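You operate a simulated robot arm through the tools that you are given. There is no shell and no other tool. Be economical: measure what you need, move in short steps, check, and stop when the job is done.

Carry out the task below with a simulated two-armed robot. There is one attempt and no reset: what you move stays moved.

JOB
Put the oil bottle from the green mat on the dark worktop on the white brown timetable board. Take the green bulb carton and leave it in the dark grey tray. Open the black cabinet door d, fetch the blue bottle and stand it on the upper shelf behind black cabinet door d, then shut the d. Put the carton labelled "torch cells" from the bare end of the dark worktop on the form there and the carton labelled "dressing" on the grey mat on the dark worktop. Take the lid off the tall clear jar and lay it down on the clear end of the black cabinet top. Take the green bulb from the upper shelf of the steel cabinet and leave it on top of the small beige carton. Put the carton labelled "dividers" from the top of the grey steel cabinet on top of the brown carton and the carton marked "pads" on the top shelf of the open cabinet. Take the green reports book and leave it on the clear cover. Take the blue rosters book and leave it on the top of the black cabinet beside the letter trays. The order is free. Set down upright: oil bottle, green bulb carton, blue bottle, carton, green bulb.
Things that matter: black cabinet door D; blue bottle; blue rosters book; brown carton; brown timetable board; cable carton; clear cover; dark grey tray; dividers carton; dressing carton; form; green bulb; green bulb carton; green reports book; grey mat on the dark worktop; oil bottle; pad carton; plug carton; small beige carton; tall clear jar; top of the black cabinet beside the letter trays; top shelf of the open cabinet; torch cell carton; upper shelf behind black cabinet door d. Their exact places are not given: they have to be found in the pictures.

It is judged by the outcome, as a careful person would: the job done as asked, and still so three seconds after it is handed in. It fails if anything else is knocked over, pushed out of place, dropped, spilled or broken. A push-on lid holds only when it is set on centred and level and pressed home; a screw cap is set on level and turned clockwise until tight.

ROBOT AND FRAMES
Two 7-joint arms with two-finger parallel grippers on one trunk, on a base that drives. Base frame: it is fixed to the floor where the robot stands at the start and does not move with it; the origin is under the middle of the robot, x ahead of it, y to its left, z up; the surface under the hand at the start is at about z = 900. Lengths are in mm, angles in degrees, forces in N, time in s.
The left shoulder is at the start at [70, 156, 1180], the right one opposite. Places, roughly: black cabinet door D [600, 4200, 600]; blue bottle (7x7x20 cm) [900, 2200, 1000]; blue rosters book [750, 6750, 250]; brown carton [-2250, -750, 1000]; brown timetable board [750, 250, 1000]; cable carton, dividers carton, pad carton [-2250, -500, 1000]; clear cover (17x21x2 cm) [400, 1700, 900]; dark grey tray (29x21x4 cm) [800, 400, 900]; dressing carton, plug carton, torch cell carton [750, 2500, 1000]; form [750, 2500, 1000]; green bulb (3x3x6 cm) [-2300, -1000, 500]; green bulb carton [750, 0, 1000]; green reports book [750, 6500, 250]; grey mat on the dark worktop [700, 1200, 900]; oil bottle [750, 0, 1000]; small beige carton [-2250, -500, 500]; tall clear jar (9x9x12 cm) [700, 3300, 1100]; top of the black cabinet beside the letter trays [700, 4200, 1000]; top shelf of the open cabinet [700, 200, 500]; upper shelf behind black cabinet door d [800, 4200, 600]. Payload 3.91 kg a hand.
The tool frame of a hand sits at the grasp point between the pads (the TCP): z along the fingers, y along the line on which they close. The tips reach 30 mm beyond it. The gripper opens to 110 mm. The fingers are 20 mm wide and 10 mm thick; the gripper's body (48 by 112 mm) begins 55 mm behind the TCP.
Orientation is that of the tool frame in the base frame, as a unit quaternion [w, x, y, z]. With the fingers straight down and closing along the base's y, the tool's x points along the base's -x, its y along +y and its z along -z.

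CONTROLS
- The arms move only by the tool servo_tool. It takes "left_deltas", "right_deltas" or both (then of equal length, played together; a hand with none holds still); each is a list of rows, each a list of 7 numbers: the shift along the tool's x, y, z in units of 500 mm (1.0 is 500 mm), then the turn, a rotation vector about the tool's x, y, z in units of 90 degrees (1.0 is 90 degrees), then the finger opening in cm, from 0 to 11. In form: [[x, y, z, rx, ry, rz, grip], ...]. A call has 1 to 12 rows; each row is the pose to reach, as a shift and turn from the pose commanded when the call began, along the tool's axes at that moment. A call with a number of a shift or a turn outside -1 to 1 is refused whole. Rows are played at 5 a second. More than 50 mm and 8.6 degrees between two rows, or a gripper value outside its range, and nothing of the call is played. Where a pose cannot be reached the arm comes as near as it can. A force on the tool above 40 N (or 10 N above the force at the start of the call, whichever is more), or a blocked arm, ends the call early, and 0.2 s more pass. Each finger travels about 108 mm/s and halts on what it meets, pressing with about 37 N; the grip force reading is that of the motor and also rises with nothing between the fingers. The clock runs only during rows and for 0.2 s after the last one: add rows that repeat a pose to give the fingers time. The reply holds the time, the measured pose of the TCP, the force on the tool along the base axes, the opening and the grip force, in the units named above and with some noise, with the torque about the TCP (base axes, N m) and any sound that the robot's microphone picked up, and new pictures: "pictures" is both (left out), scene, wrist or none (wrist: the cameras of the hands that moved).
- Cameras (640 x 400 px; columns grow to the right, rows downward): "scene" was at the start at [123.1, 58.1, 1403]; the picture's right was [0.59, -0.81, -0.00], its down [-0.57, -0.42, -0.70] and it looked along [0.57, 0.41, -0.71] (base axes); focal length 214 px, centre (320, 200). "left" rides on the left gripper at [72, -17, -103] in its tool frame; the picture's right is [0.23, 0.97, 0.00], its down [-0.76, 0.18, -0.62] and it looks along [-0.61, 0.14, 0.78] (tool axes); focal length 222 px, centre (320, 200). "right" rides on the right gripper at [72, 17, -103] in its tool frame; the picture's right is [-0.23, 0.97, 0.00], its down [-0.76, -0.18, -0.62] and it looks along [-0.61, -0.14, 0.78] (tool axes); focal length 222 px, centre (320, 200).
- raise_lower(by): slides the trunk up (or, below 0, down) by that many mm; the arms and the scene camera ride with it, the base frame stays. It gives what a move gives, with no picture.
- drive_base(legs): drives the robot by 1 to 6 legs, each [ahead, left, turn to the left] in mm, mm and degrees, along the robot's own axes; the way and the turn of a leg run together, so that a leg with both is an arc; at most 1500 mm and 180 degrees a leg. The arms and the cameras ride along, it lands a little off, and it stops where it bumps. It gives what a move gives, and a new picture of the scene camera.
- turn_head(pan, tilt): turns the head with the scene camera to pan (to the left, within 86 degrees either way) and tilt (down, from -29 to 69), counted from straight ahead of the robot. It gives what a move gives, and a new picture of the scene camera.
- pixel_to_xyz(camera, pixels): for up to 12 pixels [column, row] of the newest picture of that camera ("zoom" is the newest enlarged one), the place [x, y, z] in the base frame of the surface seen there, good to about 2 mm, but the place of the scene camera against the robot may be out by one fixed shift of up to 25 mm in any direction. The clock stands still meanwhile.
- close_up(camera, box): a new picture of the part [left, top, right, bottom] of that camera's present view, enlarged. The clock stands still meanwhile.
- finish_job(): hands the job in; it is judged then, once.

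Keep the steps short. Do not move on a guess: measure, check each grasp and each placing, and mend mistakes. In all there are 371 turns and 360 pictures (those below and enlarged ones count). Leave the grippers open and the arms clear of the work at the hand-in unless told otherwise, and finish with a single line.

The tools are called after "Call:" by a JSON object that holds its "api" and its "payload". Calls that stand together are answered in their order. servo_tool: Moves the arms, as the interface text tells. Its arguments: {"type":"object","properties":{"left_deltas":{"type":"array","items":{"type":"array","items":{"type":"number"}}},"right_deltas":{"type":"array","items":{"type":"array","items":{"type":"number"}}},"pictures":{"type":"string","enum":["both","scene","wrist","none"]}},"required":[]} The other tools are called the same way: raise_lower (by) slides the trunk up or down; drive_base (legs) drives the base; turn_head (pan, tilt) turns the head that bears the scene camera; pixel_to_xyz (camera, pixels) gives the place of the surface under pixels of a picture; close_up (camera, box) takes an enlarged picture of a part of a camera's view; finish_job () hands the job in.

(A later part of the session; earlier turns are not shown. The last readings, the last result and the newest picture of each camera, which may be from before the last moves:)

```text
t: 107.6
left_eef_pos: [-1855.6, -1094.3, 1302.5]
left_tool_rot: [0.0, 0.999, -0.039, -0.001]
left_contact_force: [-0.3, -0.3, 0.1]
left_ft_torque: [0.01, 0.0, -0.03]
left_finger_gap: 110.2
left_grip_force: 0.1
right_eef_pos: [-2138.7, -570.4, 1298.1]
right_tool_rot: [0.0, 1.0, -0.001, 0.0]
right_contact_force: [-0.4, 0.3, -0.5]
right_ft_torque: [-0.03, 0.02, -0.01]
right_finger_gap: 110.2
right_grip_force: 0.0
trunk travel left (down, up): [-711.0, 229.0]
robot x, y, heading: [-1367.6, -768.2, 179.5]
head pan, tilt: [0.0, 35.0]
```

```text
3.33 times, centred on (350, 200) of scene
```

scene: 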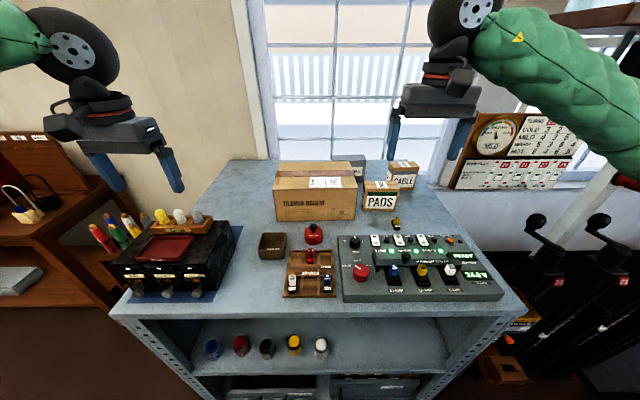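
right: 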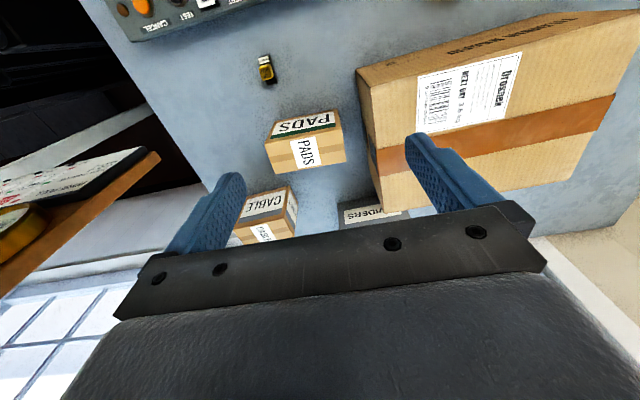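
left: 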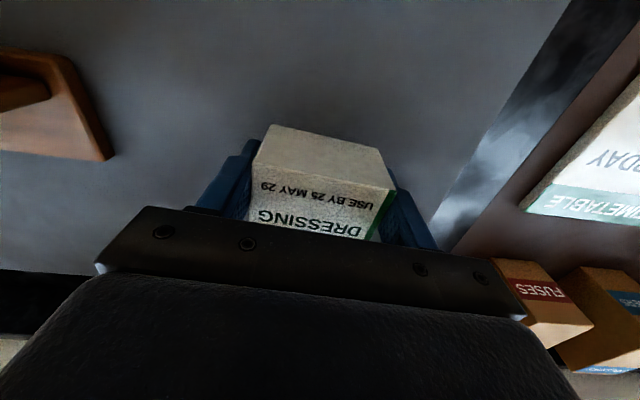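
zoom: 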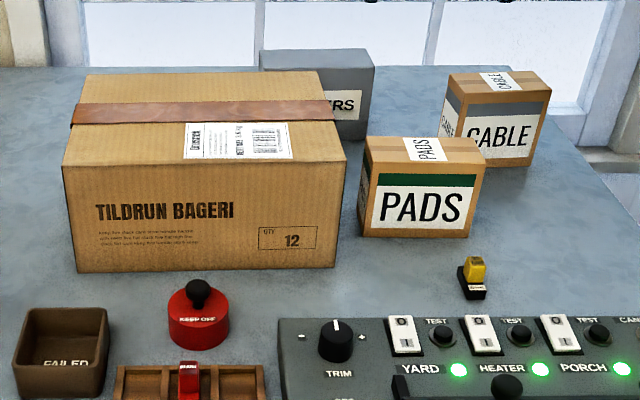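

Call:
{"api": "pixel_to_xyz", "payload": {"camera": "right", "pixels": [[265, 140], [337, 126], [345, 160], [272, 174], [305, 150], [345, 215], [400, 205], [360, 70], [382, 205], [590, 180], [635, 95], [520, 55]]}}

Call:
{"api": "pixel_to_xyz", "payload": {"camera": "zoom", "pixels": [[262, 66], [370, 66], [265, 52], [360, 50], [345, 105], [372, 100], [70, 165], [335, 152], [310, 72], [90, 75], [340, 130], [205, 120]]}}

```text
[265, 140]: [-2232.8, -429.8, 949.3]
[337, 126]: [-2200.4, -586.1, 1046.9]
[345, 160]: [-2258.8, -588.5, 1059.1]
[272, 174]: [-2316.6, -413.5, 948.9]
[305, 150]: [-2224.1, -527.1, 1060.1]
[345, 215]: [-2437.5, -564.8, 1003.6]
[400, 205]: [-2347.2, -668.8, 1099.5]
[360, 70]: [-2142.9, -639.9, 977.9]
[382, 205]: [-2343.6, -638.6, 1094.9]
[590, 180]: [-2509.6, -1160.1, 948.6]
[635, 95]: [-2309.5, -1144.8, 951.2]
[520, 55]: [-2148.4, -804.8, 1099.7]
```

```text
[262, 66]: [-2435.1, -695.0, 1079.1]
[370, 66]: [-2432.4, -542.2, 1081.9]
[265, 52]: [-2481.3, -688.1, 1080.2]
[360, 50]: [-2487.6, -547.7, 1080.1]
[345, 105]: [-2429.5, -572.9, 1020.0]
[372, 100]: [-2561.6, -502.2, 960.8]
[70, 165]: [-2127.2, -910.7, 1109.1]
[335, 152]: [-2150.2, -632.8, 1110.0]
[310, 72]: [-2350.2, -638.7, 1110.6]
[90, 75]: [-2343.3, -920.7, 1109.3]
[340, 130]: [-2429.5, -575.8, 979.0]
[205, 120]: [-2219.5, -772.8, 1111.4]
```

DIVIDERS stands far back, front face at x about -2437 and about 55 mm deep. It's too far from here, so I need to know how close the base can come. I'll look down.

Call:
{"api": "turn_head", "payload": {"pan": 0, "tilt": 69}}

```text
t: 108.5
left_eef_pos: [-1856.9, -1094.2, 1301.3]
left_tool_rot: [-0.001, 0.999, -0.038, 0.0]
left_contact_force: [1.4, -0.8, 0.6]
left_ft_torque: [0.0, 0.01, 0.04]
left_finger_gap: 110.2
left_grip_force: 0.1
right_eef_pos: [-2139.6, -570.9, 1297.9]
right_tool_rot: [0.0, 1.0, -0.001, 0.0]
right_contact_force: [-0.3, 0.4, -1.0]
right_ft_torque: [-0.01, -0.03, 0.01]
right_finger_gap: 110.1
right_grip_force: 0.1
trunk travel left (down, up): [-711.0, 229.0]
robot x, y, heading: [-1367.1, -773.0, 179.7]
head pan, tilt: [0.0, 68.8]
```

scene: 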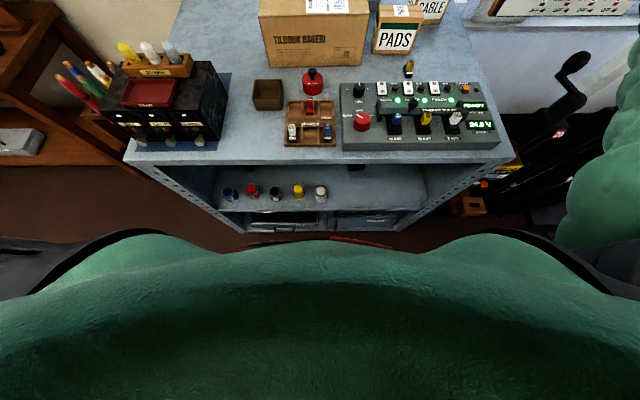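

Call:
{"api": "pixel_to_xyz", "payload": {"camera": "scene", "pixels": [[300, 237], [360, 241], [270, 232], [330, 158], [220, 225], [320, 250], [320, 232], [420, 235]]}}

Call:
{"api": "close_up", "payload": {"camera": "scene", "box": [200, 200, 460, 260]}}

```text
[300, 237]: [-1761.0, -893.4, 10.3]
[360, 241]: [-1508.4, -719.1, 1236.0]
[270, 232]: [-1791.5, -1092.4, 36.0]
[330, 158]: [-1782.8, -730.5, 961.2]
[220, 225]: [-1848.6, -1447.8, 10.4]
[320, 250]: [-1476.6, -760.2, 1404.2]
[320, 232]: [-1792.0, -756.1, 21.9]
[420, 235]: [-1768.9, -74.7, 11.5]
```

```text
2.46 times, centred on (330, 230) of scene
```

zoom: 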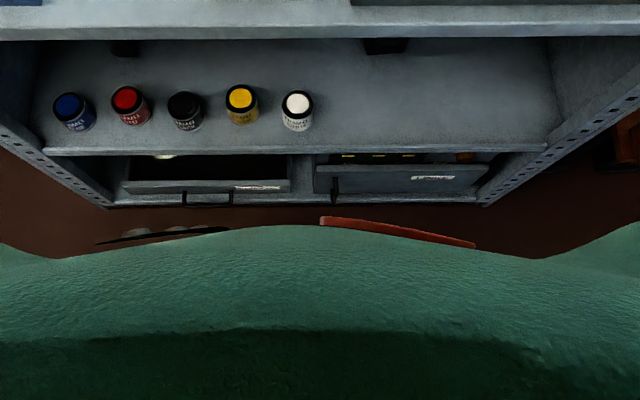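

Call:
{"api": "turn_head", "payload": {"pan": -10, "tilt": 40}}

Call:
{"api": "drive_base", "payload": {"legs": [[0, 170, 0], [80, 0, 0]]}}

```text
t: 109.5
left_eef_pos: [-1855.5, -1094.3, 1301.9]
left_tool_rot: [-0.001, 0.999, -0.038, -0.001]
left_contact_force: [0.0, -0.6, 0.3]
left_ft_torque: [0.01, 0.0, -0.02]
left_finger_gap: 109.8
left_grip_force: 0.1
right_eef_pos: [-2139.9, -571.3, 1298.3]
right_tool_rot: [0.0, 1.0, 0.0, 0.0]
right_contact_force: [0.4, 0.0, -0.6]
right_ft_torque: [0.03, -0.03, 0.01]
right_finger_gap: 109.9
right_grip_force: 0.2
trunk travel left (down, up): [-711.0, 229.0]
robot x, y, heading: [-1370.7, -772.3, 179.6]
head pan, tilt: [-10.0, 40.0]
```

scene: 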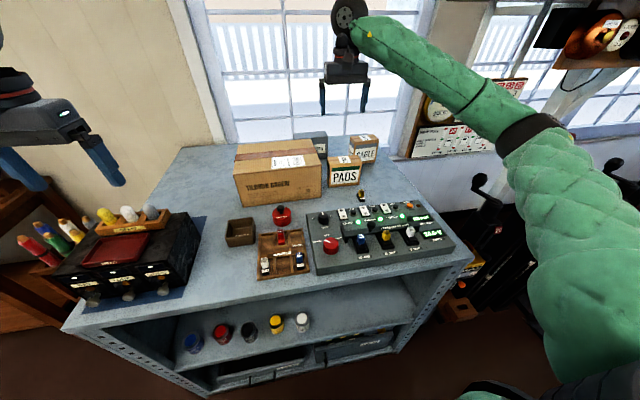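

```text
t: 111.6
left_eef_pos: [-1939.0, -1265.8, 1301.2]
left_tool_rot: [-0.002, 0.999, -0.039, 0.0]
left_contact_force: [-0.1, -0.6, 0.5]
left_ft_torque: [0.03, -0.01, 0.0]
left_finger_gap: 110.0
left_grip_force: 0.0
right_eef_pos: [-2220.8, -741.1, 1298.7]
right_tool_rot: [-0.001, 1.0, 0.0, 0.001]
right_contact_force: [0.6, -0.6, 0.0]
right_ft_torque: [0.05, 0.0, -0.03]
right_finger_gap: 109.9
right_grip_force: 0.0
trunk travel left (down, up): [-711.0, 229.0]
robot x, y, heading: [-1451.8, -941.2, 179.5]
head pan, tilt: [-10.0, 40.0]
```

scene: 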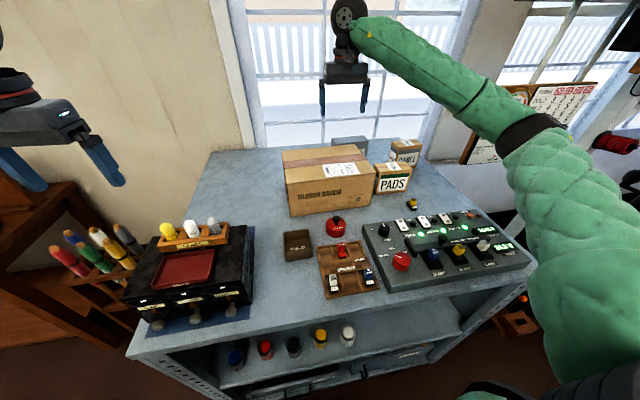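

No bump at 450 mm. I'll go 40 mm closer.

Call:
{"api": "drive_base", "payload": {"legs": [[45, 0, 0]]}}

```text
t: 112.5
left_eef_pos: [-1978.7, -1262.9, 1303.4]
left_tool_rot: [0.0, 0.999, -0.04, -0.002]
left_contact_force: [0.7, -0.1, 0.3]
left_ft_torque: [0.0, 0.02, -0.01]
left_finger_gap: 110.1
left_grip_force: 0.1
right_eef_pos: [-2261.5, -738.6, 1301.3]
right_tool_rot: [0.0, 1.0, -0.001, -0.001]
right_contact_force: [-0.2, -0.6, 0.6]
right_ft_torque: [-0.02, 0.04, 0.03]
right_finger_gap: 109.8
right_grip_force: 0.1
trunk travel left (down, up): [-711.0, 229.0]
robot x, y, heading: [-1493.7, -941.9, 179.4]
head pan, tilt: [-10.0, 40.0]
```

scene: 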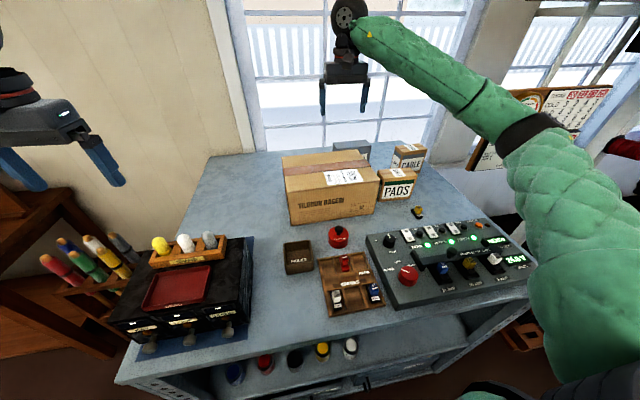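

Call:
{"api": "drive_base", "payload": {"legs": [[45, 0, 0]]}}

```text
t: 113.5
left_eef_pos: [-1994.4, -1261.9, 1301.0]
left_tool_rot: [0.0, 0.999, -0.044, -0.001]
left_contact_force: [1.0, 0.0, 0.4]
left_ft_torque: [0.02, 0.0, 0.02]
left_finger_gap: 110.0
left_grip_force: 0.1
right_eef_pos: [-2271.6, -733.4, 1298.9]
right_tool_rot: [0.001, 1.0, -0.007, 0.0]
right_contact_force: [0.4, 0.4, 0.1]
right_ft_torque: [0.0, 0.03, -0.02]
right_finger_gap: 109.9
right_grip_force: 0.0
trunk travel left (down, up): [-711.0, 229.0]
robot x, y, heading: [-1505.1, -948.8, 178.8]
head pan, tilt: [-10.0, 40.0]
stopped in leg 1: the robot was blocked; the commanded pose is now the measured one
```

scene: 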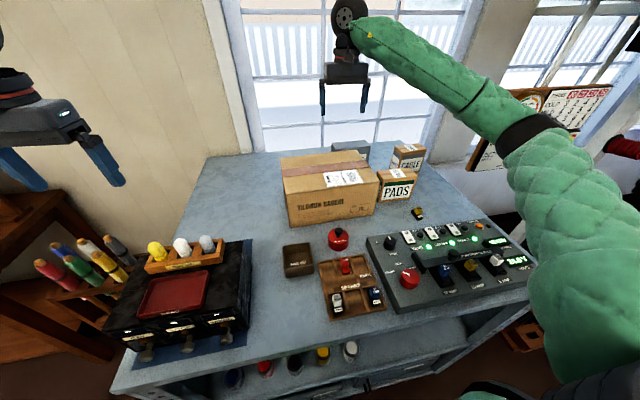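

The base touched at x -1505. That leaves the dividers about 960 mm ahead. I'll look at the floor on the right side of the cabinet for a better stand.

Call:
{"api": "drive_base", "payload": {"legs": [[-60, 0, 0], [0, -250, 0]]}}

Call:
{"api": "turn_head", "payload": {"pan": -60, "tilt": 45}}

```text
t: 115.8
left_eef_pos: [-1932.0, -1011.2, 1301.1]
left_tool_rot: [-0.001, 0.999, -0.045, 0.0]
left_contact_force: [0.2, -0.5, 0.0]
left_ft_torque: [0.0, -0.01, -0.03]
left_finger_gap: 109.9
left_grip_force: 0.1
right_eef_pos: [-2207.9, -486.0, 1297.9]
right_tool_rot: [0.0, 1.0, -0.007, 0.001]
right_contact_force: [-0.9, 0.9, 0.3]
right_ft_torque: [0.02, 0.03, 0.01]
right_finger_gap: 109.7
right_grip_force: 0.1
trunk travel left (down, up): [-711.0, 229.0]
robot x, y, heading: [-1439.0, -694.2, 179.0]
head pan, tilt: [-10.0, 40.0]
```

scene: 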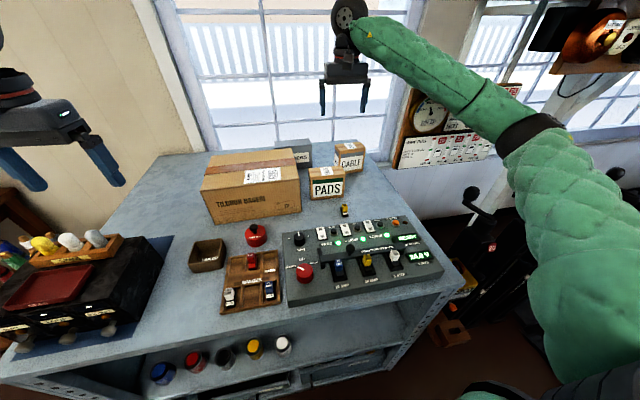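

```text
t: 117.0
left_eef_pos: [-1931.6, -1012.2, 1301.2]
left_tool_rot: [-0.001, 0.999, -0.044, -0.001]
left_contact_force: [0.0, 0.6, 0.0]
left_ft_torque: [-0.03, 0.02, 0.0]
left_finger_gap: 110.1
left_grip_force: 0.1
right_eef_pos: [-2207.9, -484.5, 1298.2]
right_tool_rot: [0.0, 1.0, -0.006, 0.0]
right_contact_force: [-0.7, -0.3, -0.3]
right_ft_torque: [0.02, 0.01, 0.01]
right_finger_gap: 110.1
right_grip_force: 0.1
trunk travel left (down, up): [-711.0, 229.0]
robot x, y, heading: [-1438.9, -700.0, 179.1]
head pan, tilt: [-60.0, 45.0]
```

scene: 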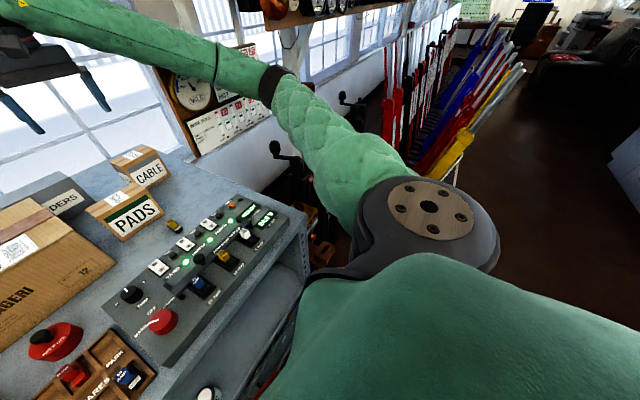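

Call:
{"api": "pixel_to_xyz", "payload": {"camera": "scene", "pixels": [[278, 150], [348, 105], [305, 185], [320, 250], [455, 155], [445, 180], [390, 130], [500, 180], [290, 205], [298, 225], [340, 260], [185, 155]]}}

```text
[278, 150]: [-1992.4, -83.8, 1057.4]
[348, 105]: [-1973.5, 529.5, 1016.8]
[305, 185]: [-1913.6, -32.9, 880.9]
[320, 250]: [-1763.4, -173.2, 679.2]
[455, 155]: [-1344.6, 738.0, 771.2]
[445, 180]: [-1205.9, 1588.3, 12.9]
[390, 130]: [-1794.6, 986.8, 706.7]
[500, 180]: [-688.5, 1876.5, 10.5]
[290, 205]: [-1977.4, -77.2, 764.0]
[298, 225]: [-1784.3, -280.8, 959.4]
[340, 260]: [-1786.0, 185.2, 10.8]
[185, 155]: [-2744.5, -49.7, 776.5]
```

I'll test how far the right arm really reaches, high above everything.

Call:
{"api": "servo_tool", "payload": {"right_deltas": [[-0.09, 0, 0.04, 0, 0, 0, 11], [-0.18, 0, 0.08, 0, 0, 0, 11], [-0.27, 0, 0.1, 0, 0, 0, 11], [-0.36, 0, 0.12, 0, 0, 0, 11], [-0.44, 0, 0.12, 0, 0, 0, 11], [-0.44, 0, 0.12, 0, 0, 0, 11]], "pictures": "none"}}

```text
t: 118.6
left_eef_pos: [-1937.6, -967.2, 1302.9]
left_tool_rot: [-0.004, 0.997, -0.077, -0.003]
left_contact_force: [-0.2, 1.0, -0.1]
left_ft_torque: [-0.04, -0.01, 0.01]
left_finger_gap: 110.1
left_grip_force: 0.0
right_eef_pos: [-2395.7, -411.3, 1277.4]
right_tool_rot: [0.0, 0.999, -0.033, -0.019]
right_contact_force: [0.8, -0.2, -0.1]
right_ft_torque: [0.07, 0.01, -0.01]
right_finger_gap: 110.0
right_grip_force: 0.1
trunk travel left (down, up): [-711.0, 229.0]
robot x, y, heading: [-1433.7, -673.0, 175.2]
head pan, tilt: [-60.0, 45.0]
stopped in row 6 (right hand): the arm was blocked; the commanded pose is now the measured one
```

The arm was blocked by something. I'll look before doing more.

Call:
{"api": "turn_head", "payload": {"pan": -20, "tilt": 20}}

Call:
{"api": "close_up", "payload": {"camera": "right", "box": [0, 0, 640, 400]}}

```text
t: 119.7
left_eef_pos: [-1932.2, -971.4, 1305.3]
left_tool_rot: [-0.003, 0.997, -0.074, -0.007]
left_contact_force: [0.1, -1.0, -0.6]
left_ft_torque: [0.01, 0.01, 0.01]
left_finger_gap: 110.0
left_grip_force: 0.0
right_eef_pos: [-2396.1, -410.9, 1277.9]
right_tool_rot: [-0.003, 0.999, -0.036, -0.02]
right_contact_force: [0.0, 0.1, 0.3]
right_ft_torque: [-0.01, -0.02, -0.01]
right_finger_gap: 110.3
right_grip_force: 0.1
trunk travel left (down, up): [-711.0, 229.0]
robot x, y, heading: [-1434.8, -674.9, 175.2]
head pan, tilt: [-20.0, 20.0]
```

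scene: 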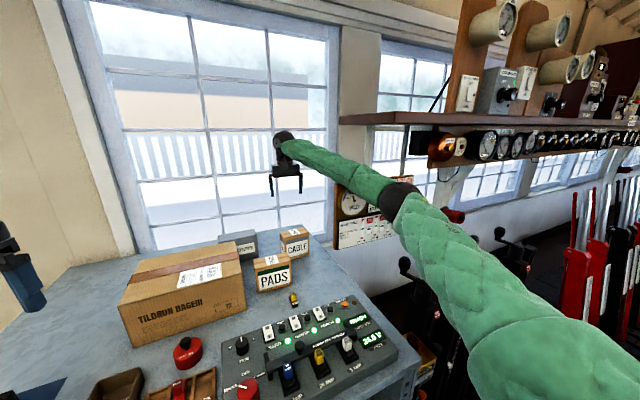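

```text
1.00 times, centred on (320, 200) of right (not enlarged: the box is as wide or as high as the picture)
```

zoom: 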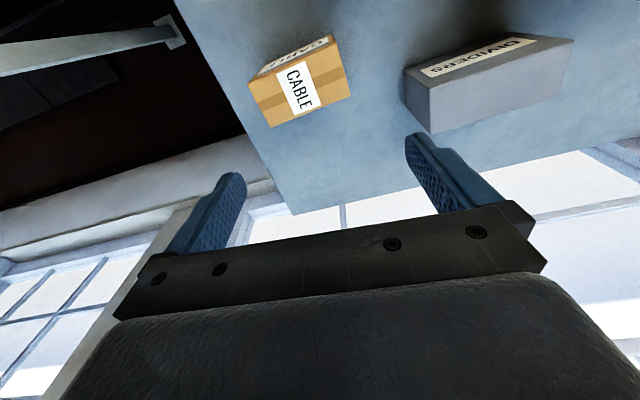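

Call:
{"api": "pixel_to_xyz", "payload": {"camera": "scene", "pixels": [[395, 190], [410, 118], [440, 165], [345, 118], [355, 200], [340, 165], [430, 200], [285, 140], [500, 235], [465, 217]]}}

Call:
{"api": "pixel_to_xyz", "payload": {"camera": "zoom", "pixels": [[405, 72], [430, 130], [572, 40], [565, 70], [250, 82], [335, 40], [350, 95], [272, 125], [340, 220]]}}

```text
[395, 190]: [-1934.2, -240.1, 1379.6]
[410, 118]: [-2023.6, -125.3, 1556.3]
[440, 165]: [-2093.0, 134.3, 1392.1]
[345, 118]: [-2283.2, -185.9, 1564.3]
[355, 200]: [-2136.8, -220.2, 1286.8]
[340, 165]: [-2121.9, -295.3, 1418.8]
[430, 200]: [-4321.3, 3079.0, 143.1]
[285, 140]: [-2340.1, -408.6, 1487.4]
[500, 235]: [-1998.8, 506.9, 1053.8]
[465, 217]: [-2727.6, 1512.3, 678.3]
```

```text
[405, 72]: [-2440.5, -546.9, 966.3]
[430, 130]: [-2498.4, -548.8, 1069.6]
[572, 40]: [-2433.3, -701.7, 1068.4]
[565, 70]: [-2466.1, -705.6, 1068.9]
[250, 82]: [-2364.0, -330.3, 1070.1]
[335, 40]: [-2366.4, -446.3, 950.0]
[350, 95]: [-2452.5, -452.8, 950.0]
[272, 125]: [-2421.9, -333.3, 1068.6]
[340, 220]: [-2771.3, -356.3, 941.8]
```

The forearm touched the gauge board that hangs at y about -220. I'll drive left, away from it, before bending the arm.

Call:
{"api": "drive_base", "payload": {"legs": [[0, 200, 0], [0, 0, 4.5]]}}

```text
t: 121.8
left_eef_pos: [-1955.2, -1195.0, 1294.7]
left_tool_rot: [0.002, 0.999, -0.037, 0.007]
left_contact_force: [-0.8, 0.4, -0.1]
left_ft_torque: [-0.08, -0.06, 0.03]
left_finger_gap: 109.9
left_grip_force: 0.0
right_eef_pos: [-2458.0, -670.8, 1234.8]
right_tool_rot: [0.003, 1.0, 0.0, 0.001]
right_contact_force: [-0.8, 1.0, -1.1]
right_ft_torque: [-0.07, -0.07, 0.04]
right_finger_gap: 109.9
right_grip_force: 0.0
trunk travel left (down, up): [-711.0, 229.0]
robot x, y, heading: [-1451.7, -878.3, 180.0]
head pan, tilt: [-20.0, 20.0]
```

scene: 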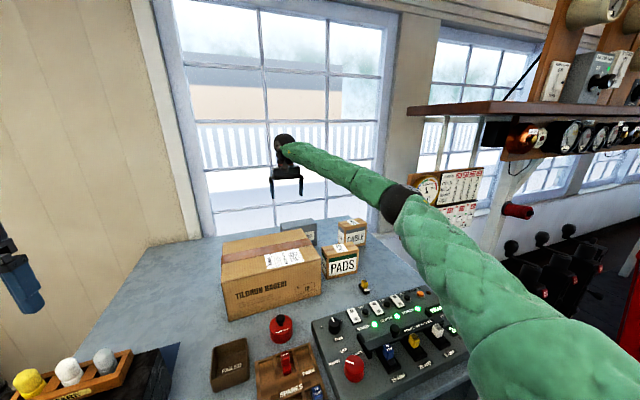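

The reach is longer than stated, about 1000 mm at this height. I'll turn the right hand 87° so it closes along x, and line it up.

Call:
{"api": "servo_tool", "payload": {"right_deltas": [[0.006, -0.008, -0.01, 0, 0, 0.088, 11], [0.013, -0.016, -0.02, 0, 0, 0.177, 11], [0.02, -0.025, -0.03, 0, 0, 0.265, 11], [0.026, -0.033, -0.03, 0, 0, 0.353, 11], [0.033, -0.042, -0.03, 0, 0, 0.441, 11], [0.039, -0.05, -0.03, 0, 0, 0.53, 11], [0.046, -0.058, -0.03, 0, 0, 0.618, 11], [0.052, -0.067, -0.03, 0, 0, 0.706, 11], [0.059, -0.075, -0.03, 0, 0, 0.794, 11], [0.065, -0.083, -0.03, 0, 0, 0.883, 11], [0.072, -0.092, -0.03, 0, 0, 0.971, 11], [0.072, -0.092, -0.03, 0, 0, 0.971, 11]], "pictures": "wrist"}}

```text
t: 124.4
left_eef_pos: [-1948.9, -1200.5, 1297.4]
left_tool_rot: [-0.001, 0.999, -0.037, 0.004]
left_contact_force: [0.4, -0.8, 0.7]
left_ft_torque: [-0.02, -0.01, 0.01]
left_finger_gap: 110.0
left_grip_force: 0.1
right_eef_pos: [-2417.0, -630.2, 1257.5]
right_tool_rot: [0.003, 0.722, -0.692, -0.002]
right_contact_force: [0.6, -0.8, -0.1]
right_ft_torque: [0.02, 0.03, 0.01]
right_finger_gap: 110.0
right_grip_force: 0.0
trunk travel left (down, up): [-711.0, 229.0]
robot x, y, heading: [-1451.8, -874.8, 179.7]
head pan, tilt: [-20.0, 20.0]
```

right: 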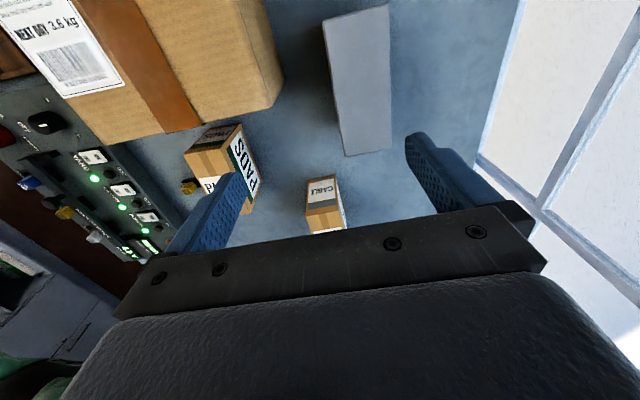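

Call:
{"api": "pixel_to_xyz", "payload": {"camera": "right", "pixels": [[326, 20], [386, 8], [390, 140], [346, 150], [355, 80], [337, 90]]}}

```text
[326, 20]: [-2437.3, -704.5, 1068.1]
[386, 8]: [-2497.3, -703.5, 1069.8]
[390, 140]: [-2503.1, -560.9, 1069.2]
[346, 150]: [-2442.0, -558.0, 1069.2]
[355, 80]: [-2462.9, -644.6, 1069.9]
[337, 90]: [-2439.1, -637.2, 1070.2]
```

Call:
{"api": "drive_base", "payload": {"legs": [[46, 0, 0]]}}

```text
t: 125.3
left_eef_pos: [-1988.7, -1199.6, 1299.0]
left_tool_rot: [0.001, 0.999, -0.036, 0.003]
left_contact_force: [-0.3, -0.8, -0.9]
left_ft_torque: [0.02, -0.02, -0.02]
left_finger_gap: 110.3
left_grip_force: 0.0
right_eef_pos: [-2457.0, -629.4, 1260.6]
right_tool_rot: [0.004, 0.724, -0.69, -0.003]
right_contact_force: [0.0, 0.5, 1.8]
right_ft_torque: [0.01, 0.04, 0.0]
right_finger_gap: 110.3
right_grip_force: 0.1
trunk travel left (down, up): [-711.0, 229.0]
robot x, y, heading: [-1498.7, -877.7, 179.6]
head pan, tilt: [-20.0, 20.0]
```

scene: 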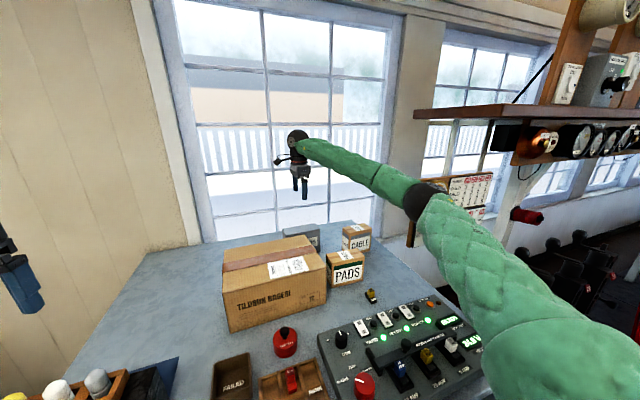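

Call:
{"api": "servo_tool", "payload": {"right_deltas": [[-0.003, 0.013, 0.04, 0, 0, 0, 11], [-0.006, 0.026, 0.1, 0, 0, 0, 11], [-0.006, 0.026, 0.18, 0, 0, 0, 11], [-0.006, 0.026, 0.25, 0, 0, 0, 11], [-0.006, 0.026, 0.25, 0, 0, 0, 11]], "pictures": "both"}}

```text
t: 126.5
left_eef_pos: [-1992.3, -1200.5, 1296.5]
left_tool_rot: [-0.001, 0.999, -0.037, 0.004]
left_contact_force: [-0.1, -0.8, 0.9]
left_ft_torque: [0.02, -0.02, 0.05]
left_finger_gap: 109.8
left_grip_force: 0.1
right_eef_pos: [-2475.2, -628.0, 1132.2]
right_tool_rot: [0.003, 0.724, -0.689, -0.002]
right_contact_force: [0.4, 0.5, 0.0]
right_ft_torque: [0.02, -0.01, -0.04]
right_finger_gap: 109.9
right_grip_force: 0.1
trunk travel left (down, up): [-711.0, 229.0]
robot x, y, heading: [-1495.0, -874.3, 179.7]
head pan, tilt: [-20.0, 20.0]
```

scene: 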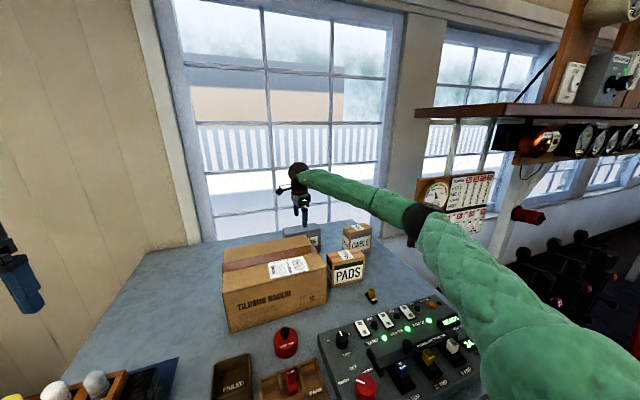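
right: 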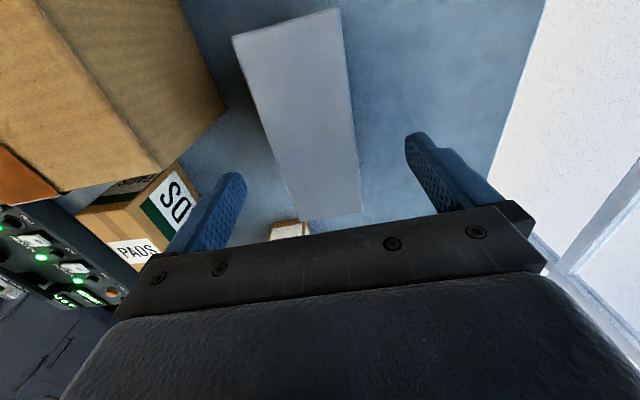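

Aligned. I'll go down to 1038, then close.

Call:
{"api": "servo_tool", "payload": {"right_deltas": [[0, -0.008, 0.06, 0, 0, 0, 11], [0, -0.008, 0.13, 0, 0, 0, 11], [0, -0.008, 0.188, 0, 0, 0, 11], [0, -0.008, 0.188, 0, 0, 0, 11], [0, -0.008, 0.188, 0, 0, 0, 5], [0, -0.008, 0.188, 0, 0, 0, 2], [0, -0.008, 0.188, 0, 0, 0, 0], [0, -0.008, 0.188, 0, 0, 0, 0]], "pictures": "both"}}

```text
t: 128.3
left_eef_pos: [-1992.5, -1200.4, 1297.0]
left_tool_rot: [0.0, 0.999, -0.037, 0.004]
left_contact_force: [-0.5, -0.6, -0.2]
left_ft_torque: [0.0, -0.01, 0.01]
left_finger_gap: 110.1
left_grip_force: 0.0
right_eef_pos: [-2469.4, -628.1, 1039.2]
right_tool_rot: [0.003, 0.723, -0.69, -0.002]
right_contact_force: [1.7, -0.6, 1.4]
right_ft_torque: [0.21, -0.33, -0.09]
right_finger_gap: 68.1
right_grip_force: 36.9
trunk travel left (down, up): [-711.0, 229.0]
robot x, y, heading: [-1496.1, -871.3, 179.6]
head pan, tilt: [-20.0, 20.0]
```

scene: 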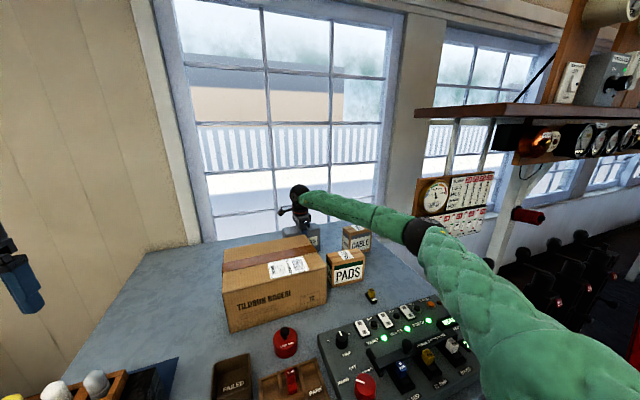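
right: 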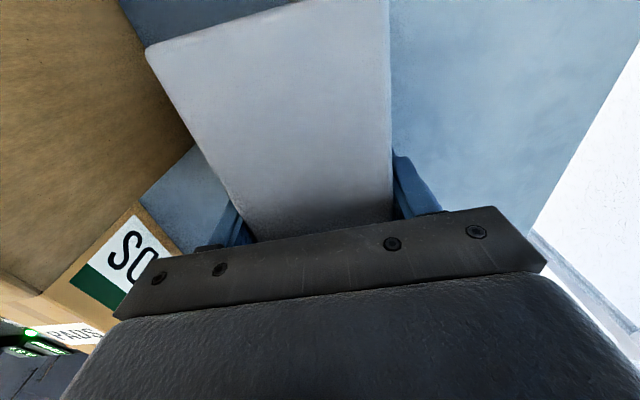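

I hold it. I'll lift with the trunk.

Call:
{"api": "raise_lower", "payload": {"by": 190}}

```text
t: 130.4
left_eef_pos: [-1992.9, -1201.0, 1486.5]
left_tool_rot: [0.0, 0.999, -0.036, 0.005]
left_contact_force: [0.7, 0.5, 0.0]
left_ft_torque: [-0.01, 0.0, 0.01]
left_finger_gap: 109.8
left_grip_force: 0.1
right_eef_pos: [-2471.0, -627.9, 1228.3]
right_tool_rot: [0.003, 0.724, -0.69, -0.001]
right_contact_force: [0.4, -0.1, -4.1]
right_ft_torque: [0.01, 0.02, -0.04]
right_finger_gap: 67.9
right_grip_force: 36.8
trunk travel left (down, up): [-901.0, 39.0]
robot x, y, heading: [-1498.6, -874.2, 179.8]
head pan, tilt: [-20.0, 20.0]
```

I'll carry it with the base instead of the arm, to keep the elbow away from the shelf: back 231, left 149.

Call:
{"api": "drive_base", "payload": {"legs": [[-231, 149, 0]]}}

Call:
{"api": "turn_head", "payload": {"pan": -10, "tilt": 40}}

```text
t: 132.3
left_eef_pos: [-1764.8, -1347.2, 1486.8]
left_tool_rot: [0.0, 0.999, -0.036, 0.004]
left_contact_force: [0.0, -0.7, 0.1]
left_ft_torque: [0.0, -0.02, 0.02]
left_finger_gap: 110.1
left_grip_force: 0.1
right_eef_pos: [-2242.4, -775.6, 1227.2]
right_tool_rot: [0.002, 0.724, -0.69, -0.001]
right_contact_force: [0.6, 0.5, -3.7]
right_ft_torque: [0.03, 0.0, 0.01]
right_finger_gap: 67.6
right_grip_force: 37.3
trunk travel left (down, up): [-901.0, 39.0]
robot x, y, heading: [-1265.6, -1025.2, 179.8]
head pan, tilt: [-20.0, 20.0]
```

scene: 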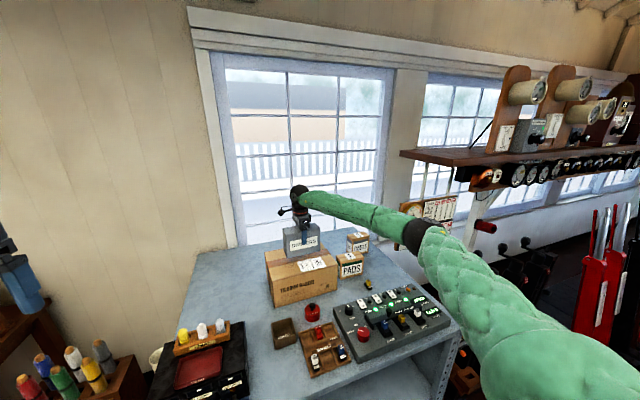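

```text
t: 133.1
left_eef_pos: [-1763.5, -1349.8, 1487.9]
left_tool_rot: [0.0, 0.999, -0.036, 0.004]
left_contact_force: [-0.1, 0.2, -0.2]
left_ft_torque: [0.0, 0.0, 0.0]
left_finger_gap: 110.1
left_grip_force: 0.1
right_eef_pos: [-2241.6, -776.7, 1229.1]
right_tool_rot: [0.003, 0.723, -0.691, -0.002]
right_contact_force: [-0.1, 0.1, -3.7]
right_ft_torque: [-0.02, 0.01, -0.01]
right_finger_gap: 67.8
right_grip_force: 37.1
trunk travel left (down, up): [-901.0, 39.0]
robot x, y, heading: [-1266.2, -1023.8, 179.8]
head pan, tilt: [-10.0, 40.0]
```

scene: 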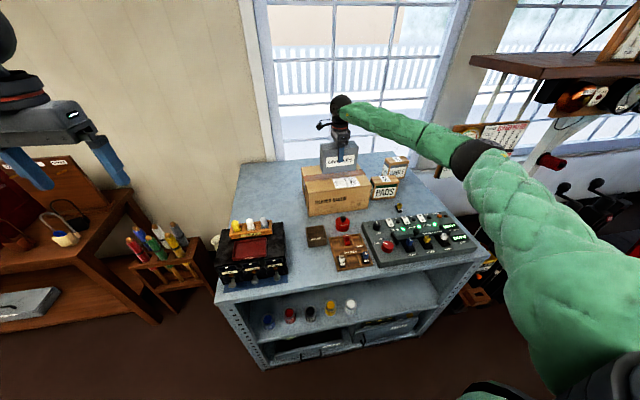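

It is over the brown carton. I'll lower the trunk about 38 mm.

Call:
{"api": "raise_lower", "payload": {"by": -37}}

```text
t: 133.9
left_eef_pos: [-1763.0, -1348.2, 1450.7]
left_tool_rot: [0.0, 0.999, -0.037, 0.004]
left_contact_force: [-0.4, 0.0, 0.2]
left_ft_torque: [-0.02, 0.02, 0.01]
left_finger_gap: 110.0
left_grip_force: 0.1
right_eef_pos: [-2241.5, -775.8, 1191.0]
right_tool_rot: [0.003, 0.723, -0.691, 0.0]
right_contact_force: [-0.2, 0.2, -3.2]
right_ft_torque: [0.0, 0.01, -0.01]
right_finger_gap: 67.7
right_grip_force: 36.7
trunk travel left (down, up): [-864.0, 76.0]
robot x, y, heading: [-1268.1, -1025.2, 179.7]
head pan, tilt: [-10.0, 40.0]
```

Call:
{"api": "raise_lower", "payload": {"by": -2}}

Call:
{"api": "close_up", "payload": {"camera": "scene", "box": [290, 110, 410, 220]}}

```text
t: 134.4
left_eef_pos: [-1762.4, -1347.8, 1447.6]
left_tool_rot: [0.0, 0.999, -0.036, 0.004]
left_contact_force: [-0.5, -0.5, -0.3]
left_ft_torque: [-0.02, 0.0, -0.01]
left_finger_gap: 110.0
left_grip_force: 0.1
right_eef_pos: [-2241.1, -776.2, 1188.9]
right_tool_rot: [0.002, 0.724, -0.69, 0.0]
right_contact_force: [-0.6, 0.0, -2.7]
right_ft_torque: [-0.02, 0.02, -0.04]
right_finger_gap: 67.9
right_grip_force: 37.2
trunk travel left (down, up): [-862.0, 78.0]
robot x, y, heading: [-1268.9, -1025.6, 179.7]
head pan, tilt: [-10.0, 40.0]
```

```text
3.64 times, centred on (350, 165) of scene
```

zoom: 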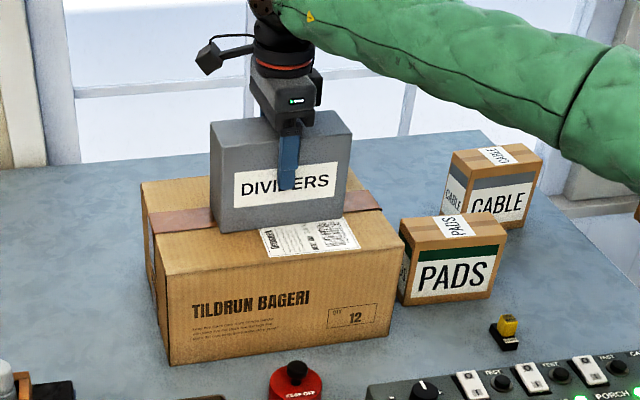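

Weight is decreasing, so contact has begun. One mm more, then release.

Call:
{"api": "raise_lower", "payload": {"by": -1.5}}

Call:
{"api": "servo_tool", "payload": {"right_deltas": [[0, 0, 0, 0, 0, 0, 8], [0, 0, 0, 0, 0, 0, 10], [0, 0, 0, 0, 0, 0, 11], [0, 0, -0.02, 0, 0, 0, 11]], "pictures": "wrist"}}

Call:
{"api": "raise_lower", "payload": {"by": 79}}

```text
t: 135.0
left_eef_pos: [-1762.5, -1348.7, 1446.0]
left_tool_rot: [0.0, 0.999, -0.037, 0.004]
left_contact_force: [0.3, 0.1, -0.6]
left_ft_torque: [0.03, 0.02, 0.0]
left_finger_gap: 109.9
left_grip_force: 0.1
right_eef_pos: [-2241.3, -775.7, 1189.0]
right_tool_rot: [0.003, 0.724, -0.69, -0.002]
right_contact_force: [-0.7, 0.3, 4.5]
right_ft_torque: [-0.11, -0.24, -0.1]
right_finger_gap: 68.0
right_grip_force: 36.8
trunk travel left (down, up): [-861.0, 79.0]
robot x, y, heading: [-1265.4, -1028.4, 180.1]
head pan, tilt: [-10.0, 40.0]
```

```text
t: 136.0
left_eef_pos: [-1763.5, -1348.7, 1447.0]
left_tool_rot: [0.0, 0.999, -0.037, 0.004]
left_contact_force: [0.5, -0.7, -0.6]
left_ft_torque: [0.0, 0.02, 0.0]
left_finger_gap: 110.0
left_grip_force: 0.1
right_eef_pos: [-2240.3, -775.6, 1197.9]
right_tool_rot: [0.002, 0.724, -0.69, -0.001]
right_contact_force: [0.4, -0.2, -0.4]
right_ft_torque: [-0.03, 0.03, 0.05]
right_finger_gap: 110.1
right_grip_force: 0.0
trunk travel left (down, up): [-861.0, 79.0]
robot x, y, heading: [-1266.1, -1026.3, 179.9]
head pan, tilt: [-10.0, 40.0]
```

right: 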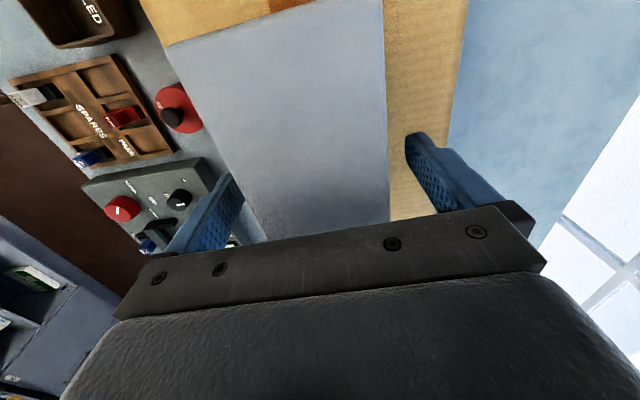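

```text
t: 137.1
left_eef_pos: [-1762.6, -1348.1, 1524.6]
left_tool_rot: [0.0, 0.999, -0.036, 0.005]
left_contact_force: [0.1, 0.2, -0.2]
left_ft_torque: [-0.01, 0.03, -0.04]
left_finger_gap: 110.0
left_grip_force: 0.0
right_eef_pos: [-2241.0, -775.9, 1276.4]
right_tool_rot: [0.002, 0.724, -0.69, 0.0]
right_contact_force: [0.3, -0.9, 0.1]
right_ft_torque: [-0.02, -0.01, 0.02]
right_finger_gap: 110.0
right_grip_force: 0.1
trunk travel left (down, up): [-940.0, 0.0]
robot x, y, heading: [-1266.7, -1025.3, 179.7]
head pan, tilt: [-10.0, 40.0]
```

DIVIDERS is on the brown carton. Now I'll measure PADS.

Call:
{"api": "close_up", "payload": {"camera": "scene", "box": [290, 110, 430, 240]}}

Call:
{"api": "close_up", "payload": {"camera": "right", "box": [0, 0, 640, 400]}}

```text
3.08 times, centred on (360, 175) of scene
```

zoom: 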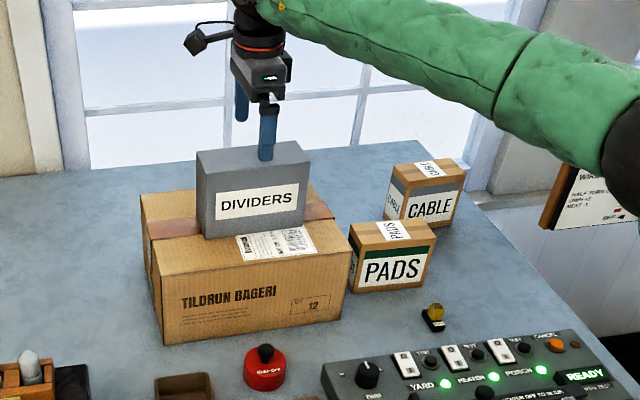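

```text
1.00 times, centred on (320, 200) of right (not enlarged: the box is as wide or as high as the picture)
```

zoom: 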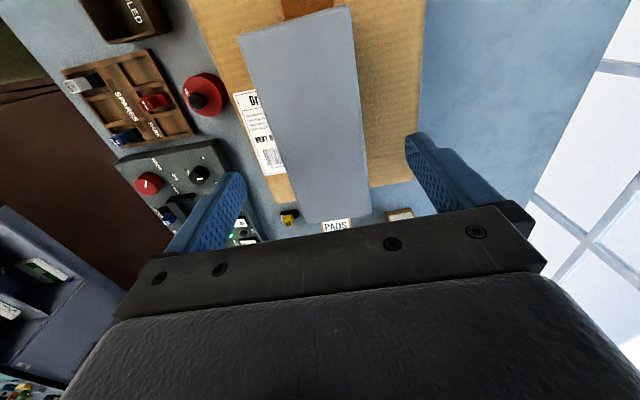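

Call:
{"api": "drive_base", "payload": {"legs": [[0, -190, 0]]}}

Call:
{"api": "close_up", "payload": {"camera": "right", "box": [0, 0, 640, 400]}}

```text
t: 138.7
left_eef_pos: [-1763.0, -1162.1, 1523.6]
left_tool_rot: [-0.001, 0.999, -0.036, 0.004]
left_contact_force: [0.3, -0.9, -0.5]
left_ft_torque: [0.0, -0.01, 0.02]
left_finger_gap: 110.0
left_grip_force: 0.1
right_eef_pos: [-2241.5, -591.1, 1277.3]
right_tool_rot: [0.001, 0.725, -0.689, -0.002]
right_contact_force: [-0.3, 0.3, 0.1]
right_ft_torque: [0.0, 0.02, -0.01]
right_finger_gap: 110.2
right_grip_force: 0.0
trunk travel left (down, up): [-940.0, 0.0]
robot x, y, heading: [-1265.5, -834.6, 179.9]
head pan, tilt: [-10.0, 40.0]
```

scene: 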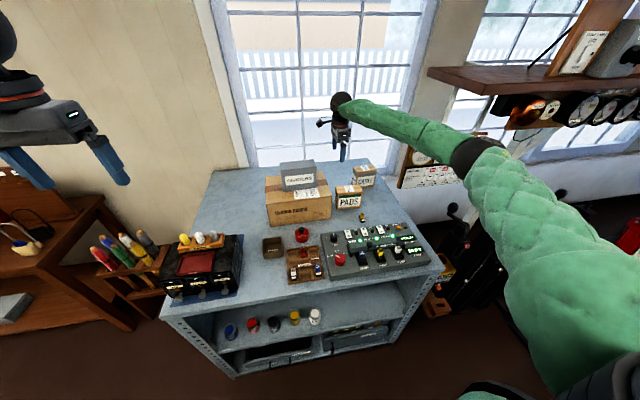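

```text
1.00 times, centred on (320, 200) of right (not enlarged: the box is as wide or as high as the picture)
```

zoom: 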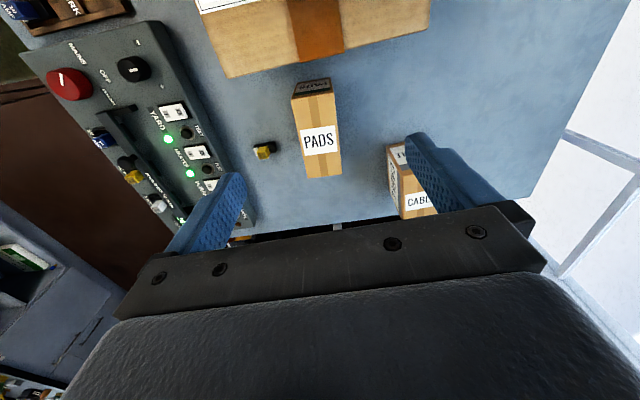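

Call:
{"api": "pixel_to_xyz", "payload": {"camera": "zoom", "pixels": [[295, 100], [331, 93], [306, 176], [339, 173], [318, 140], [388, 150], [405, 215], [272, 145], [252, 150]]}}

```text
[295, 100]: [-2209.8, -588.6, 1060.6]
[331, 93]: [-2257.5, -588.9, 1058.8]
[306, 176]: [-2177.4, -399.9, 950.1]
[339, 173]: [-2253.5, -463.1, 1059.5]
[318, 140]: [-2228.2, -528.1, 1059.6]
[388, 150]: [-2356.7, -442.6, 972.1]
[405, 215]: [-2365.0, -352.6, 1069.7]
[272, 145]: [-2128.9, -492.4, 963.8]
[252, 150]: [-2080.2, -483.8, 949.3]
```

PADS is centred at (-2231,-526), top 1060. I'll align over it, then lower with the trunk.

Call:
{"api": "servo_tool", "payload": {"right_deltas": [[-0.065, -0.014, 0, 0, 0, 0.025, 11], [-0.129, -0.028, 0, 0, 0, 0.05, 11], [-0.129, -0.028, 0, 0, 0, 0.05, 11]], "pictures": "none"}}

Call:
{"api": "raise_lower", "payload": {"by": -160}}

Call:
{"api": "close_up", "payload": {"camera": "right", "box": [0, 0, 640, 400]}}

```text
t: 139.5
left_eef_pos: [-1762.5, -1158.5, 1526.6]
left_tool_rot: [0.0, 0.999, -0.035, 0.004]
left_contact_force: [-0.6, -0.4, -0.3]
left_ft_torque: [0.01, -0.02, 0.02]
left_finger_gap: 109.9
left_grip_force: 0.0
right_eef_pos: [-2230.8, -523.2, 1277.0]
right_tool_rot: [-0.003, -0.697, 0.717, 0.002]
right_contact_force: [-0.2, -0.4, -0.3]
right_ft_torque: [0.0, -0.03, -0.05]
right_finger_gap: 110.0
right_grip_force: 0.0
trunk travel left (down, up): [-940.0, 0.0]
robot x, y, heading: [-1264.2, -836.4, 179.8]
head pan, tilt: [-10.0, 40.0]
```

```text
t: 141.3
left_eef_pos: [-1762.0, -1159.2, 1365.6]
left_tool_rot: [0.0, 0.999, -0.036, 0.004]
left_contact_force: [-0.4, 1.0, -0.5]
left_ft_torque: [0.01, 0.01, -0.03]
left_finger_gap: 110.1
left_grip_force: 0.1
right_eef_pos: [-2231.0, -522.8, 1117.0]
right_tool_rot: [-0.002, -0.696, 0.718, 0.001]
right_contact_force: [-0.5, -0.7, -0.5]
right_ft_torque: [0.02, 0.0, -0.01]
right_finger_gap: 110.0
right_grip_force: 0.1
trunk travel left (down, up): [-780.0, 160.0]
robot x, y, heading: [-1264.5, -833.4, 180.2]
head pan, tilt: [-10.0, 40.0]
```

```text
1.00 times, centred on (320, 200) of right (not enlarged: the box is as wide or as high as the picture)
```

zoom: 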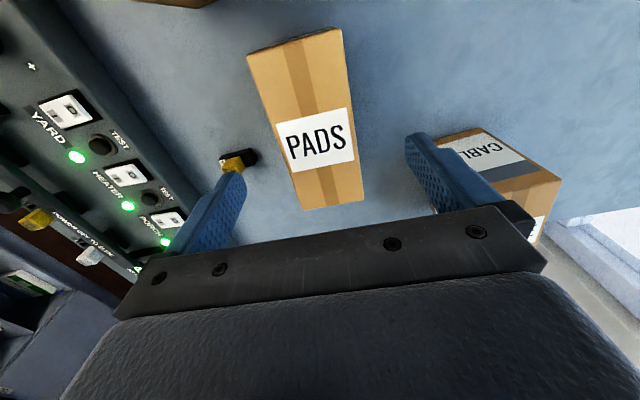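

Call:
{"api": "raise_lower", "payload": {"by": -88}}

Call:
{"api": "servo_tool", "payload": {"right_deltas": [[0, 0, 0, 0, 0, 0, 6], [0, 0, 0, 0, 0, 0, 3], [0, 0, 0, 0, 0, 0, 0], [0, 0, 0, 0, 0, 0, 0]], "pictures": "both"}}

```text
t: 142.5
left_eef_pos: [-1762.2, -1159.6, 1277.6]
left_tool_rot: [0.0, 0.999, -0.037, 0.005]
left_contact_force: [0.9, -0.3, -0.4]
left_ft_torque: [-0.01, 0.0, 0.0]
left_finger_gap: 110.3
left_grip_force: 0.1
right_eef_pos: [-2230.9, -522.3, 1028.7]
right_tool_rot: [-0.003, -0.697, 0.717, 0.001]
right_contact_force: [-0.3, -0.2, -0.4]
right_ft_torque: [0.0, -0.02, -0.01]
right_finger_gap: 109.8
right_grip_force: 0.1
trunk travel left (down, up): [-692.0, 248.0]
robot x, y, heading: [-1265.0, -833.4, 179.8]
head pan, tilt: [-10.0, 40.0]
```

```text
t: 143.5
left_eef_pos: [-1762.4, -1159.1, 1277.6]
left_tool_rot: [0.0, 0.999, -0.036, 0.004]
left_contact_force: [0.0, 0.2, 0.0]
left_ft_torque: [-0.03, -0.02, 0.02]
left_finger_gap: 110.0
left_grip_force: 0.0
right_eef_pos: [-2230.4, -522.7, 1028.8]
right_tool_rot: [-0.003, -0.696, 0.718, 0.001]
right_contact_force: [-0.3, -0.1, 0.6]
right_ft_torque: [-0.02, -0.06, -0.02]
right_finger_gap: 59.6
right_grip_force: 37.3
trunk travel left (down, up): [-692.0, 248.0]
robot x, y, heading: [-1263.9, -834.7, 180.1]
head pan, tilt: [-10.0, 40.0]
```

scene: 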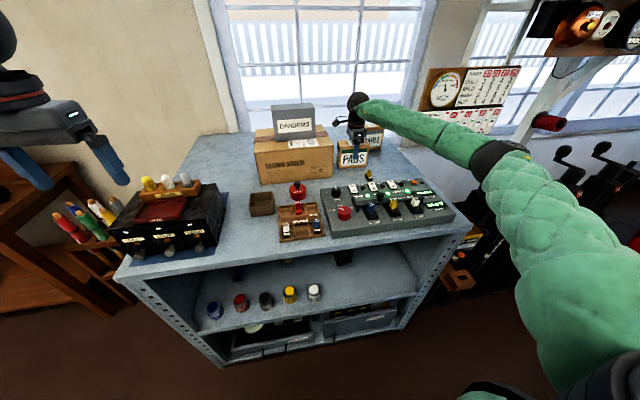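
right: 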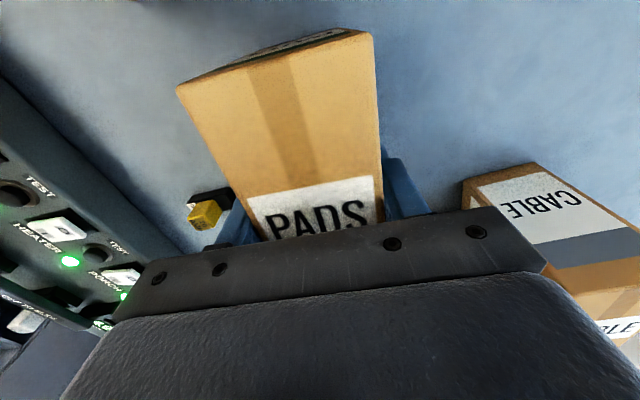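

I hold PADS. I'll lift it with the trunk and back away to the open floor, then turn toward the worktop.

Call:
{"api": "raise_lower", "payload": {"by": 200}}

Call:
{"api": "drive_base", "payload": {"legs": [[-700, 0, 0], [0, 0, 180]]}}

```text
t: 145.7
left_eef_pos: [-1761.1, -1157.8, 1477.6]
left_tool_rot: [0.0, 0.999, -0.036, 0.005]
left_contact_force: [0.9, -0.3, 0.5]
left_ft_torque: [0.0, 0.01, 0.01]
left_finger_gap: 110.0
left_grip_force: 0.1
right_eef_pos: [-2230.2, -522.1, 1228.0]
right_tool_rot: [-0.002, -0.696, 0.718, 0.001]
right_contact_force: [0.2, -0.2, -3.5]
right_ft_torque: [0.0, 0.02, -0.01]
right_finger_gap: 59.8
right_grip_force: 36.3
trunk travel left (down, up): [-892.0, 48.0]
robot x, y, heading: [-1263.5, -835.0, 179.9]
head pan, tilt: [-10.0, 40.0]
```

```text
t: 156.9
left_eef_pos: [-68.2, -510.3, 1477.6]
left_tool_rot: [-0.005, 0.034, 0.999, 0.0]
left_contact_force: [0.1, 0.0, -0.8]
left_ft_torque: [-0.03, -0.04, 0.0]
left_finger_gap: 110.1
left_grip_force: 0.0
right_eef_pos: [402.2, -1145.5, 1228.4]
right_tool_rot: [0.001, 0.717, 0.697, 0.003]
right_contact_force: [-0.1, 0.0, -3.2]
right_ft_torque: [0.0, 0.01, 0.01]
right_finger_gap: 59.7
right_grip_force: 36.7
trunk travel left (down, up): [-892.0, 48.0]
robot x, y, heading: [-565.2, -833.3, -0.1]
head pan, tilt: [-10.0, 40.0]
```

scene: 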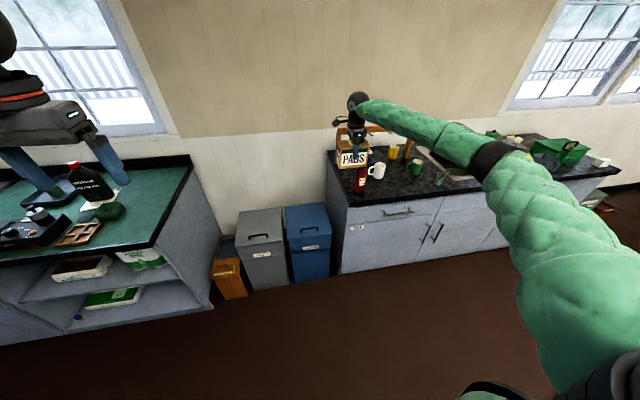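

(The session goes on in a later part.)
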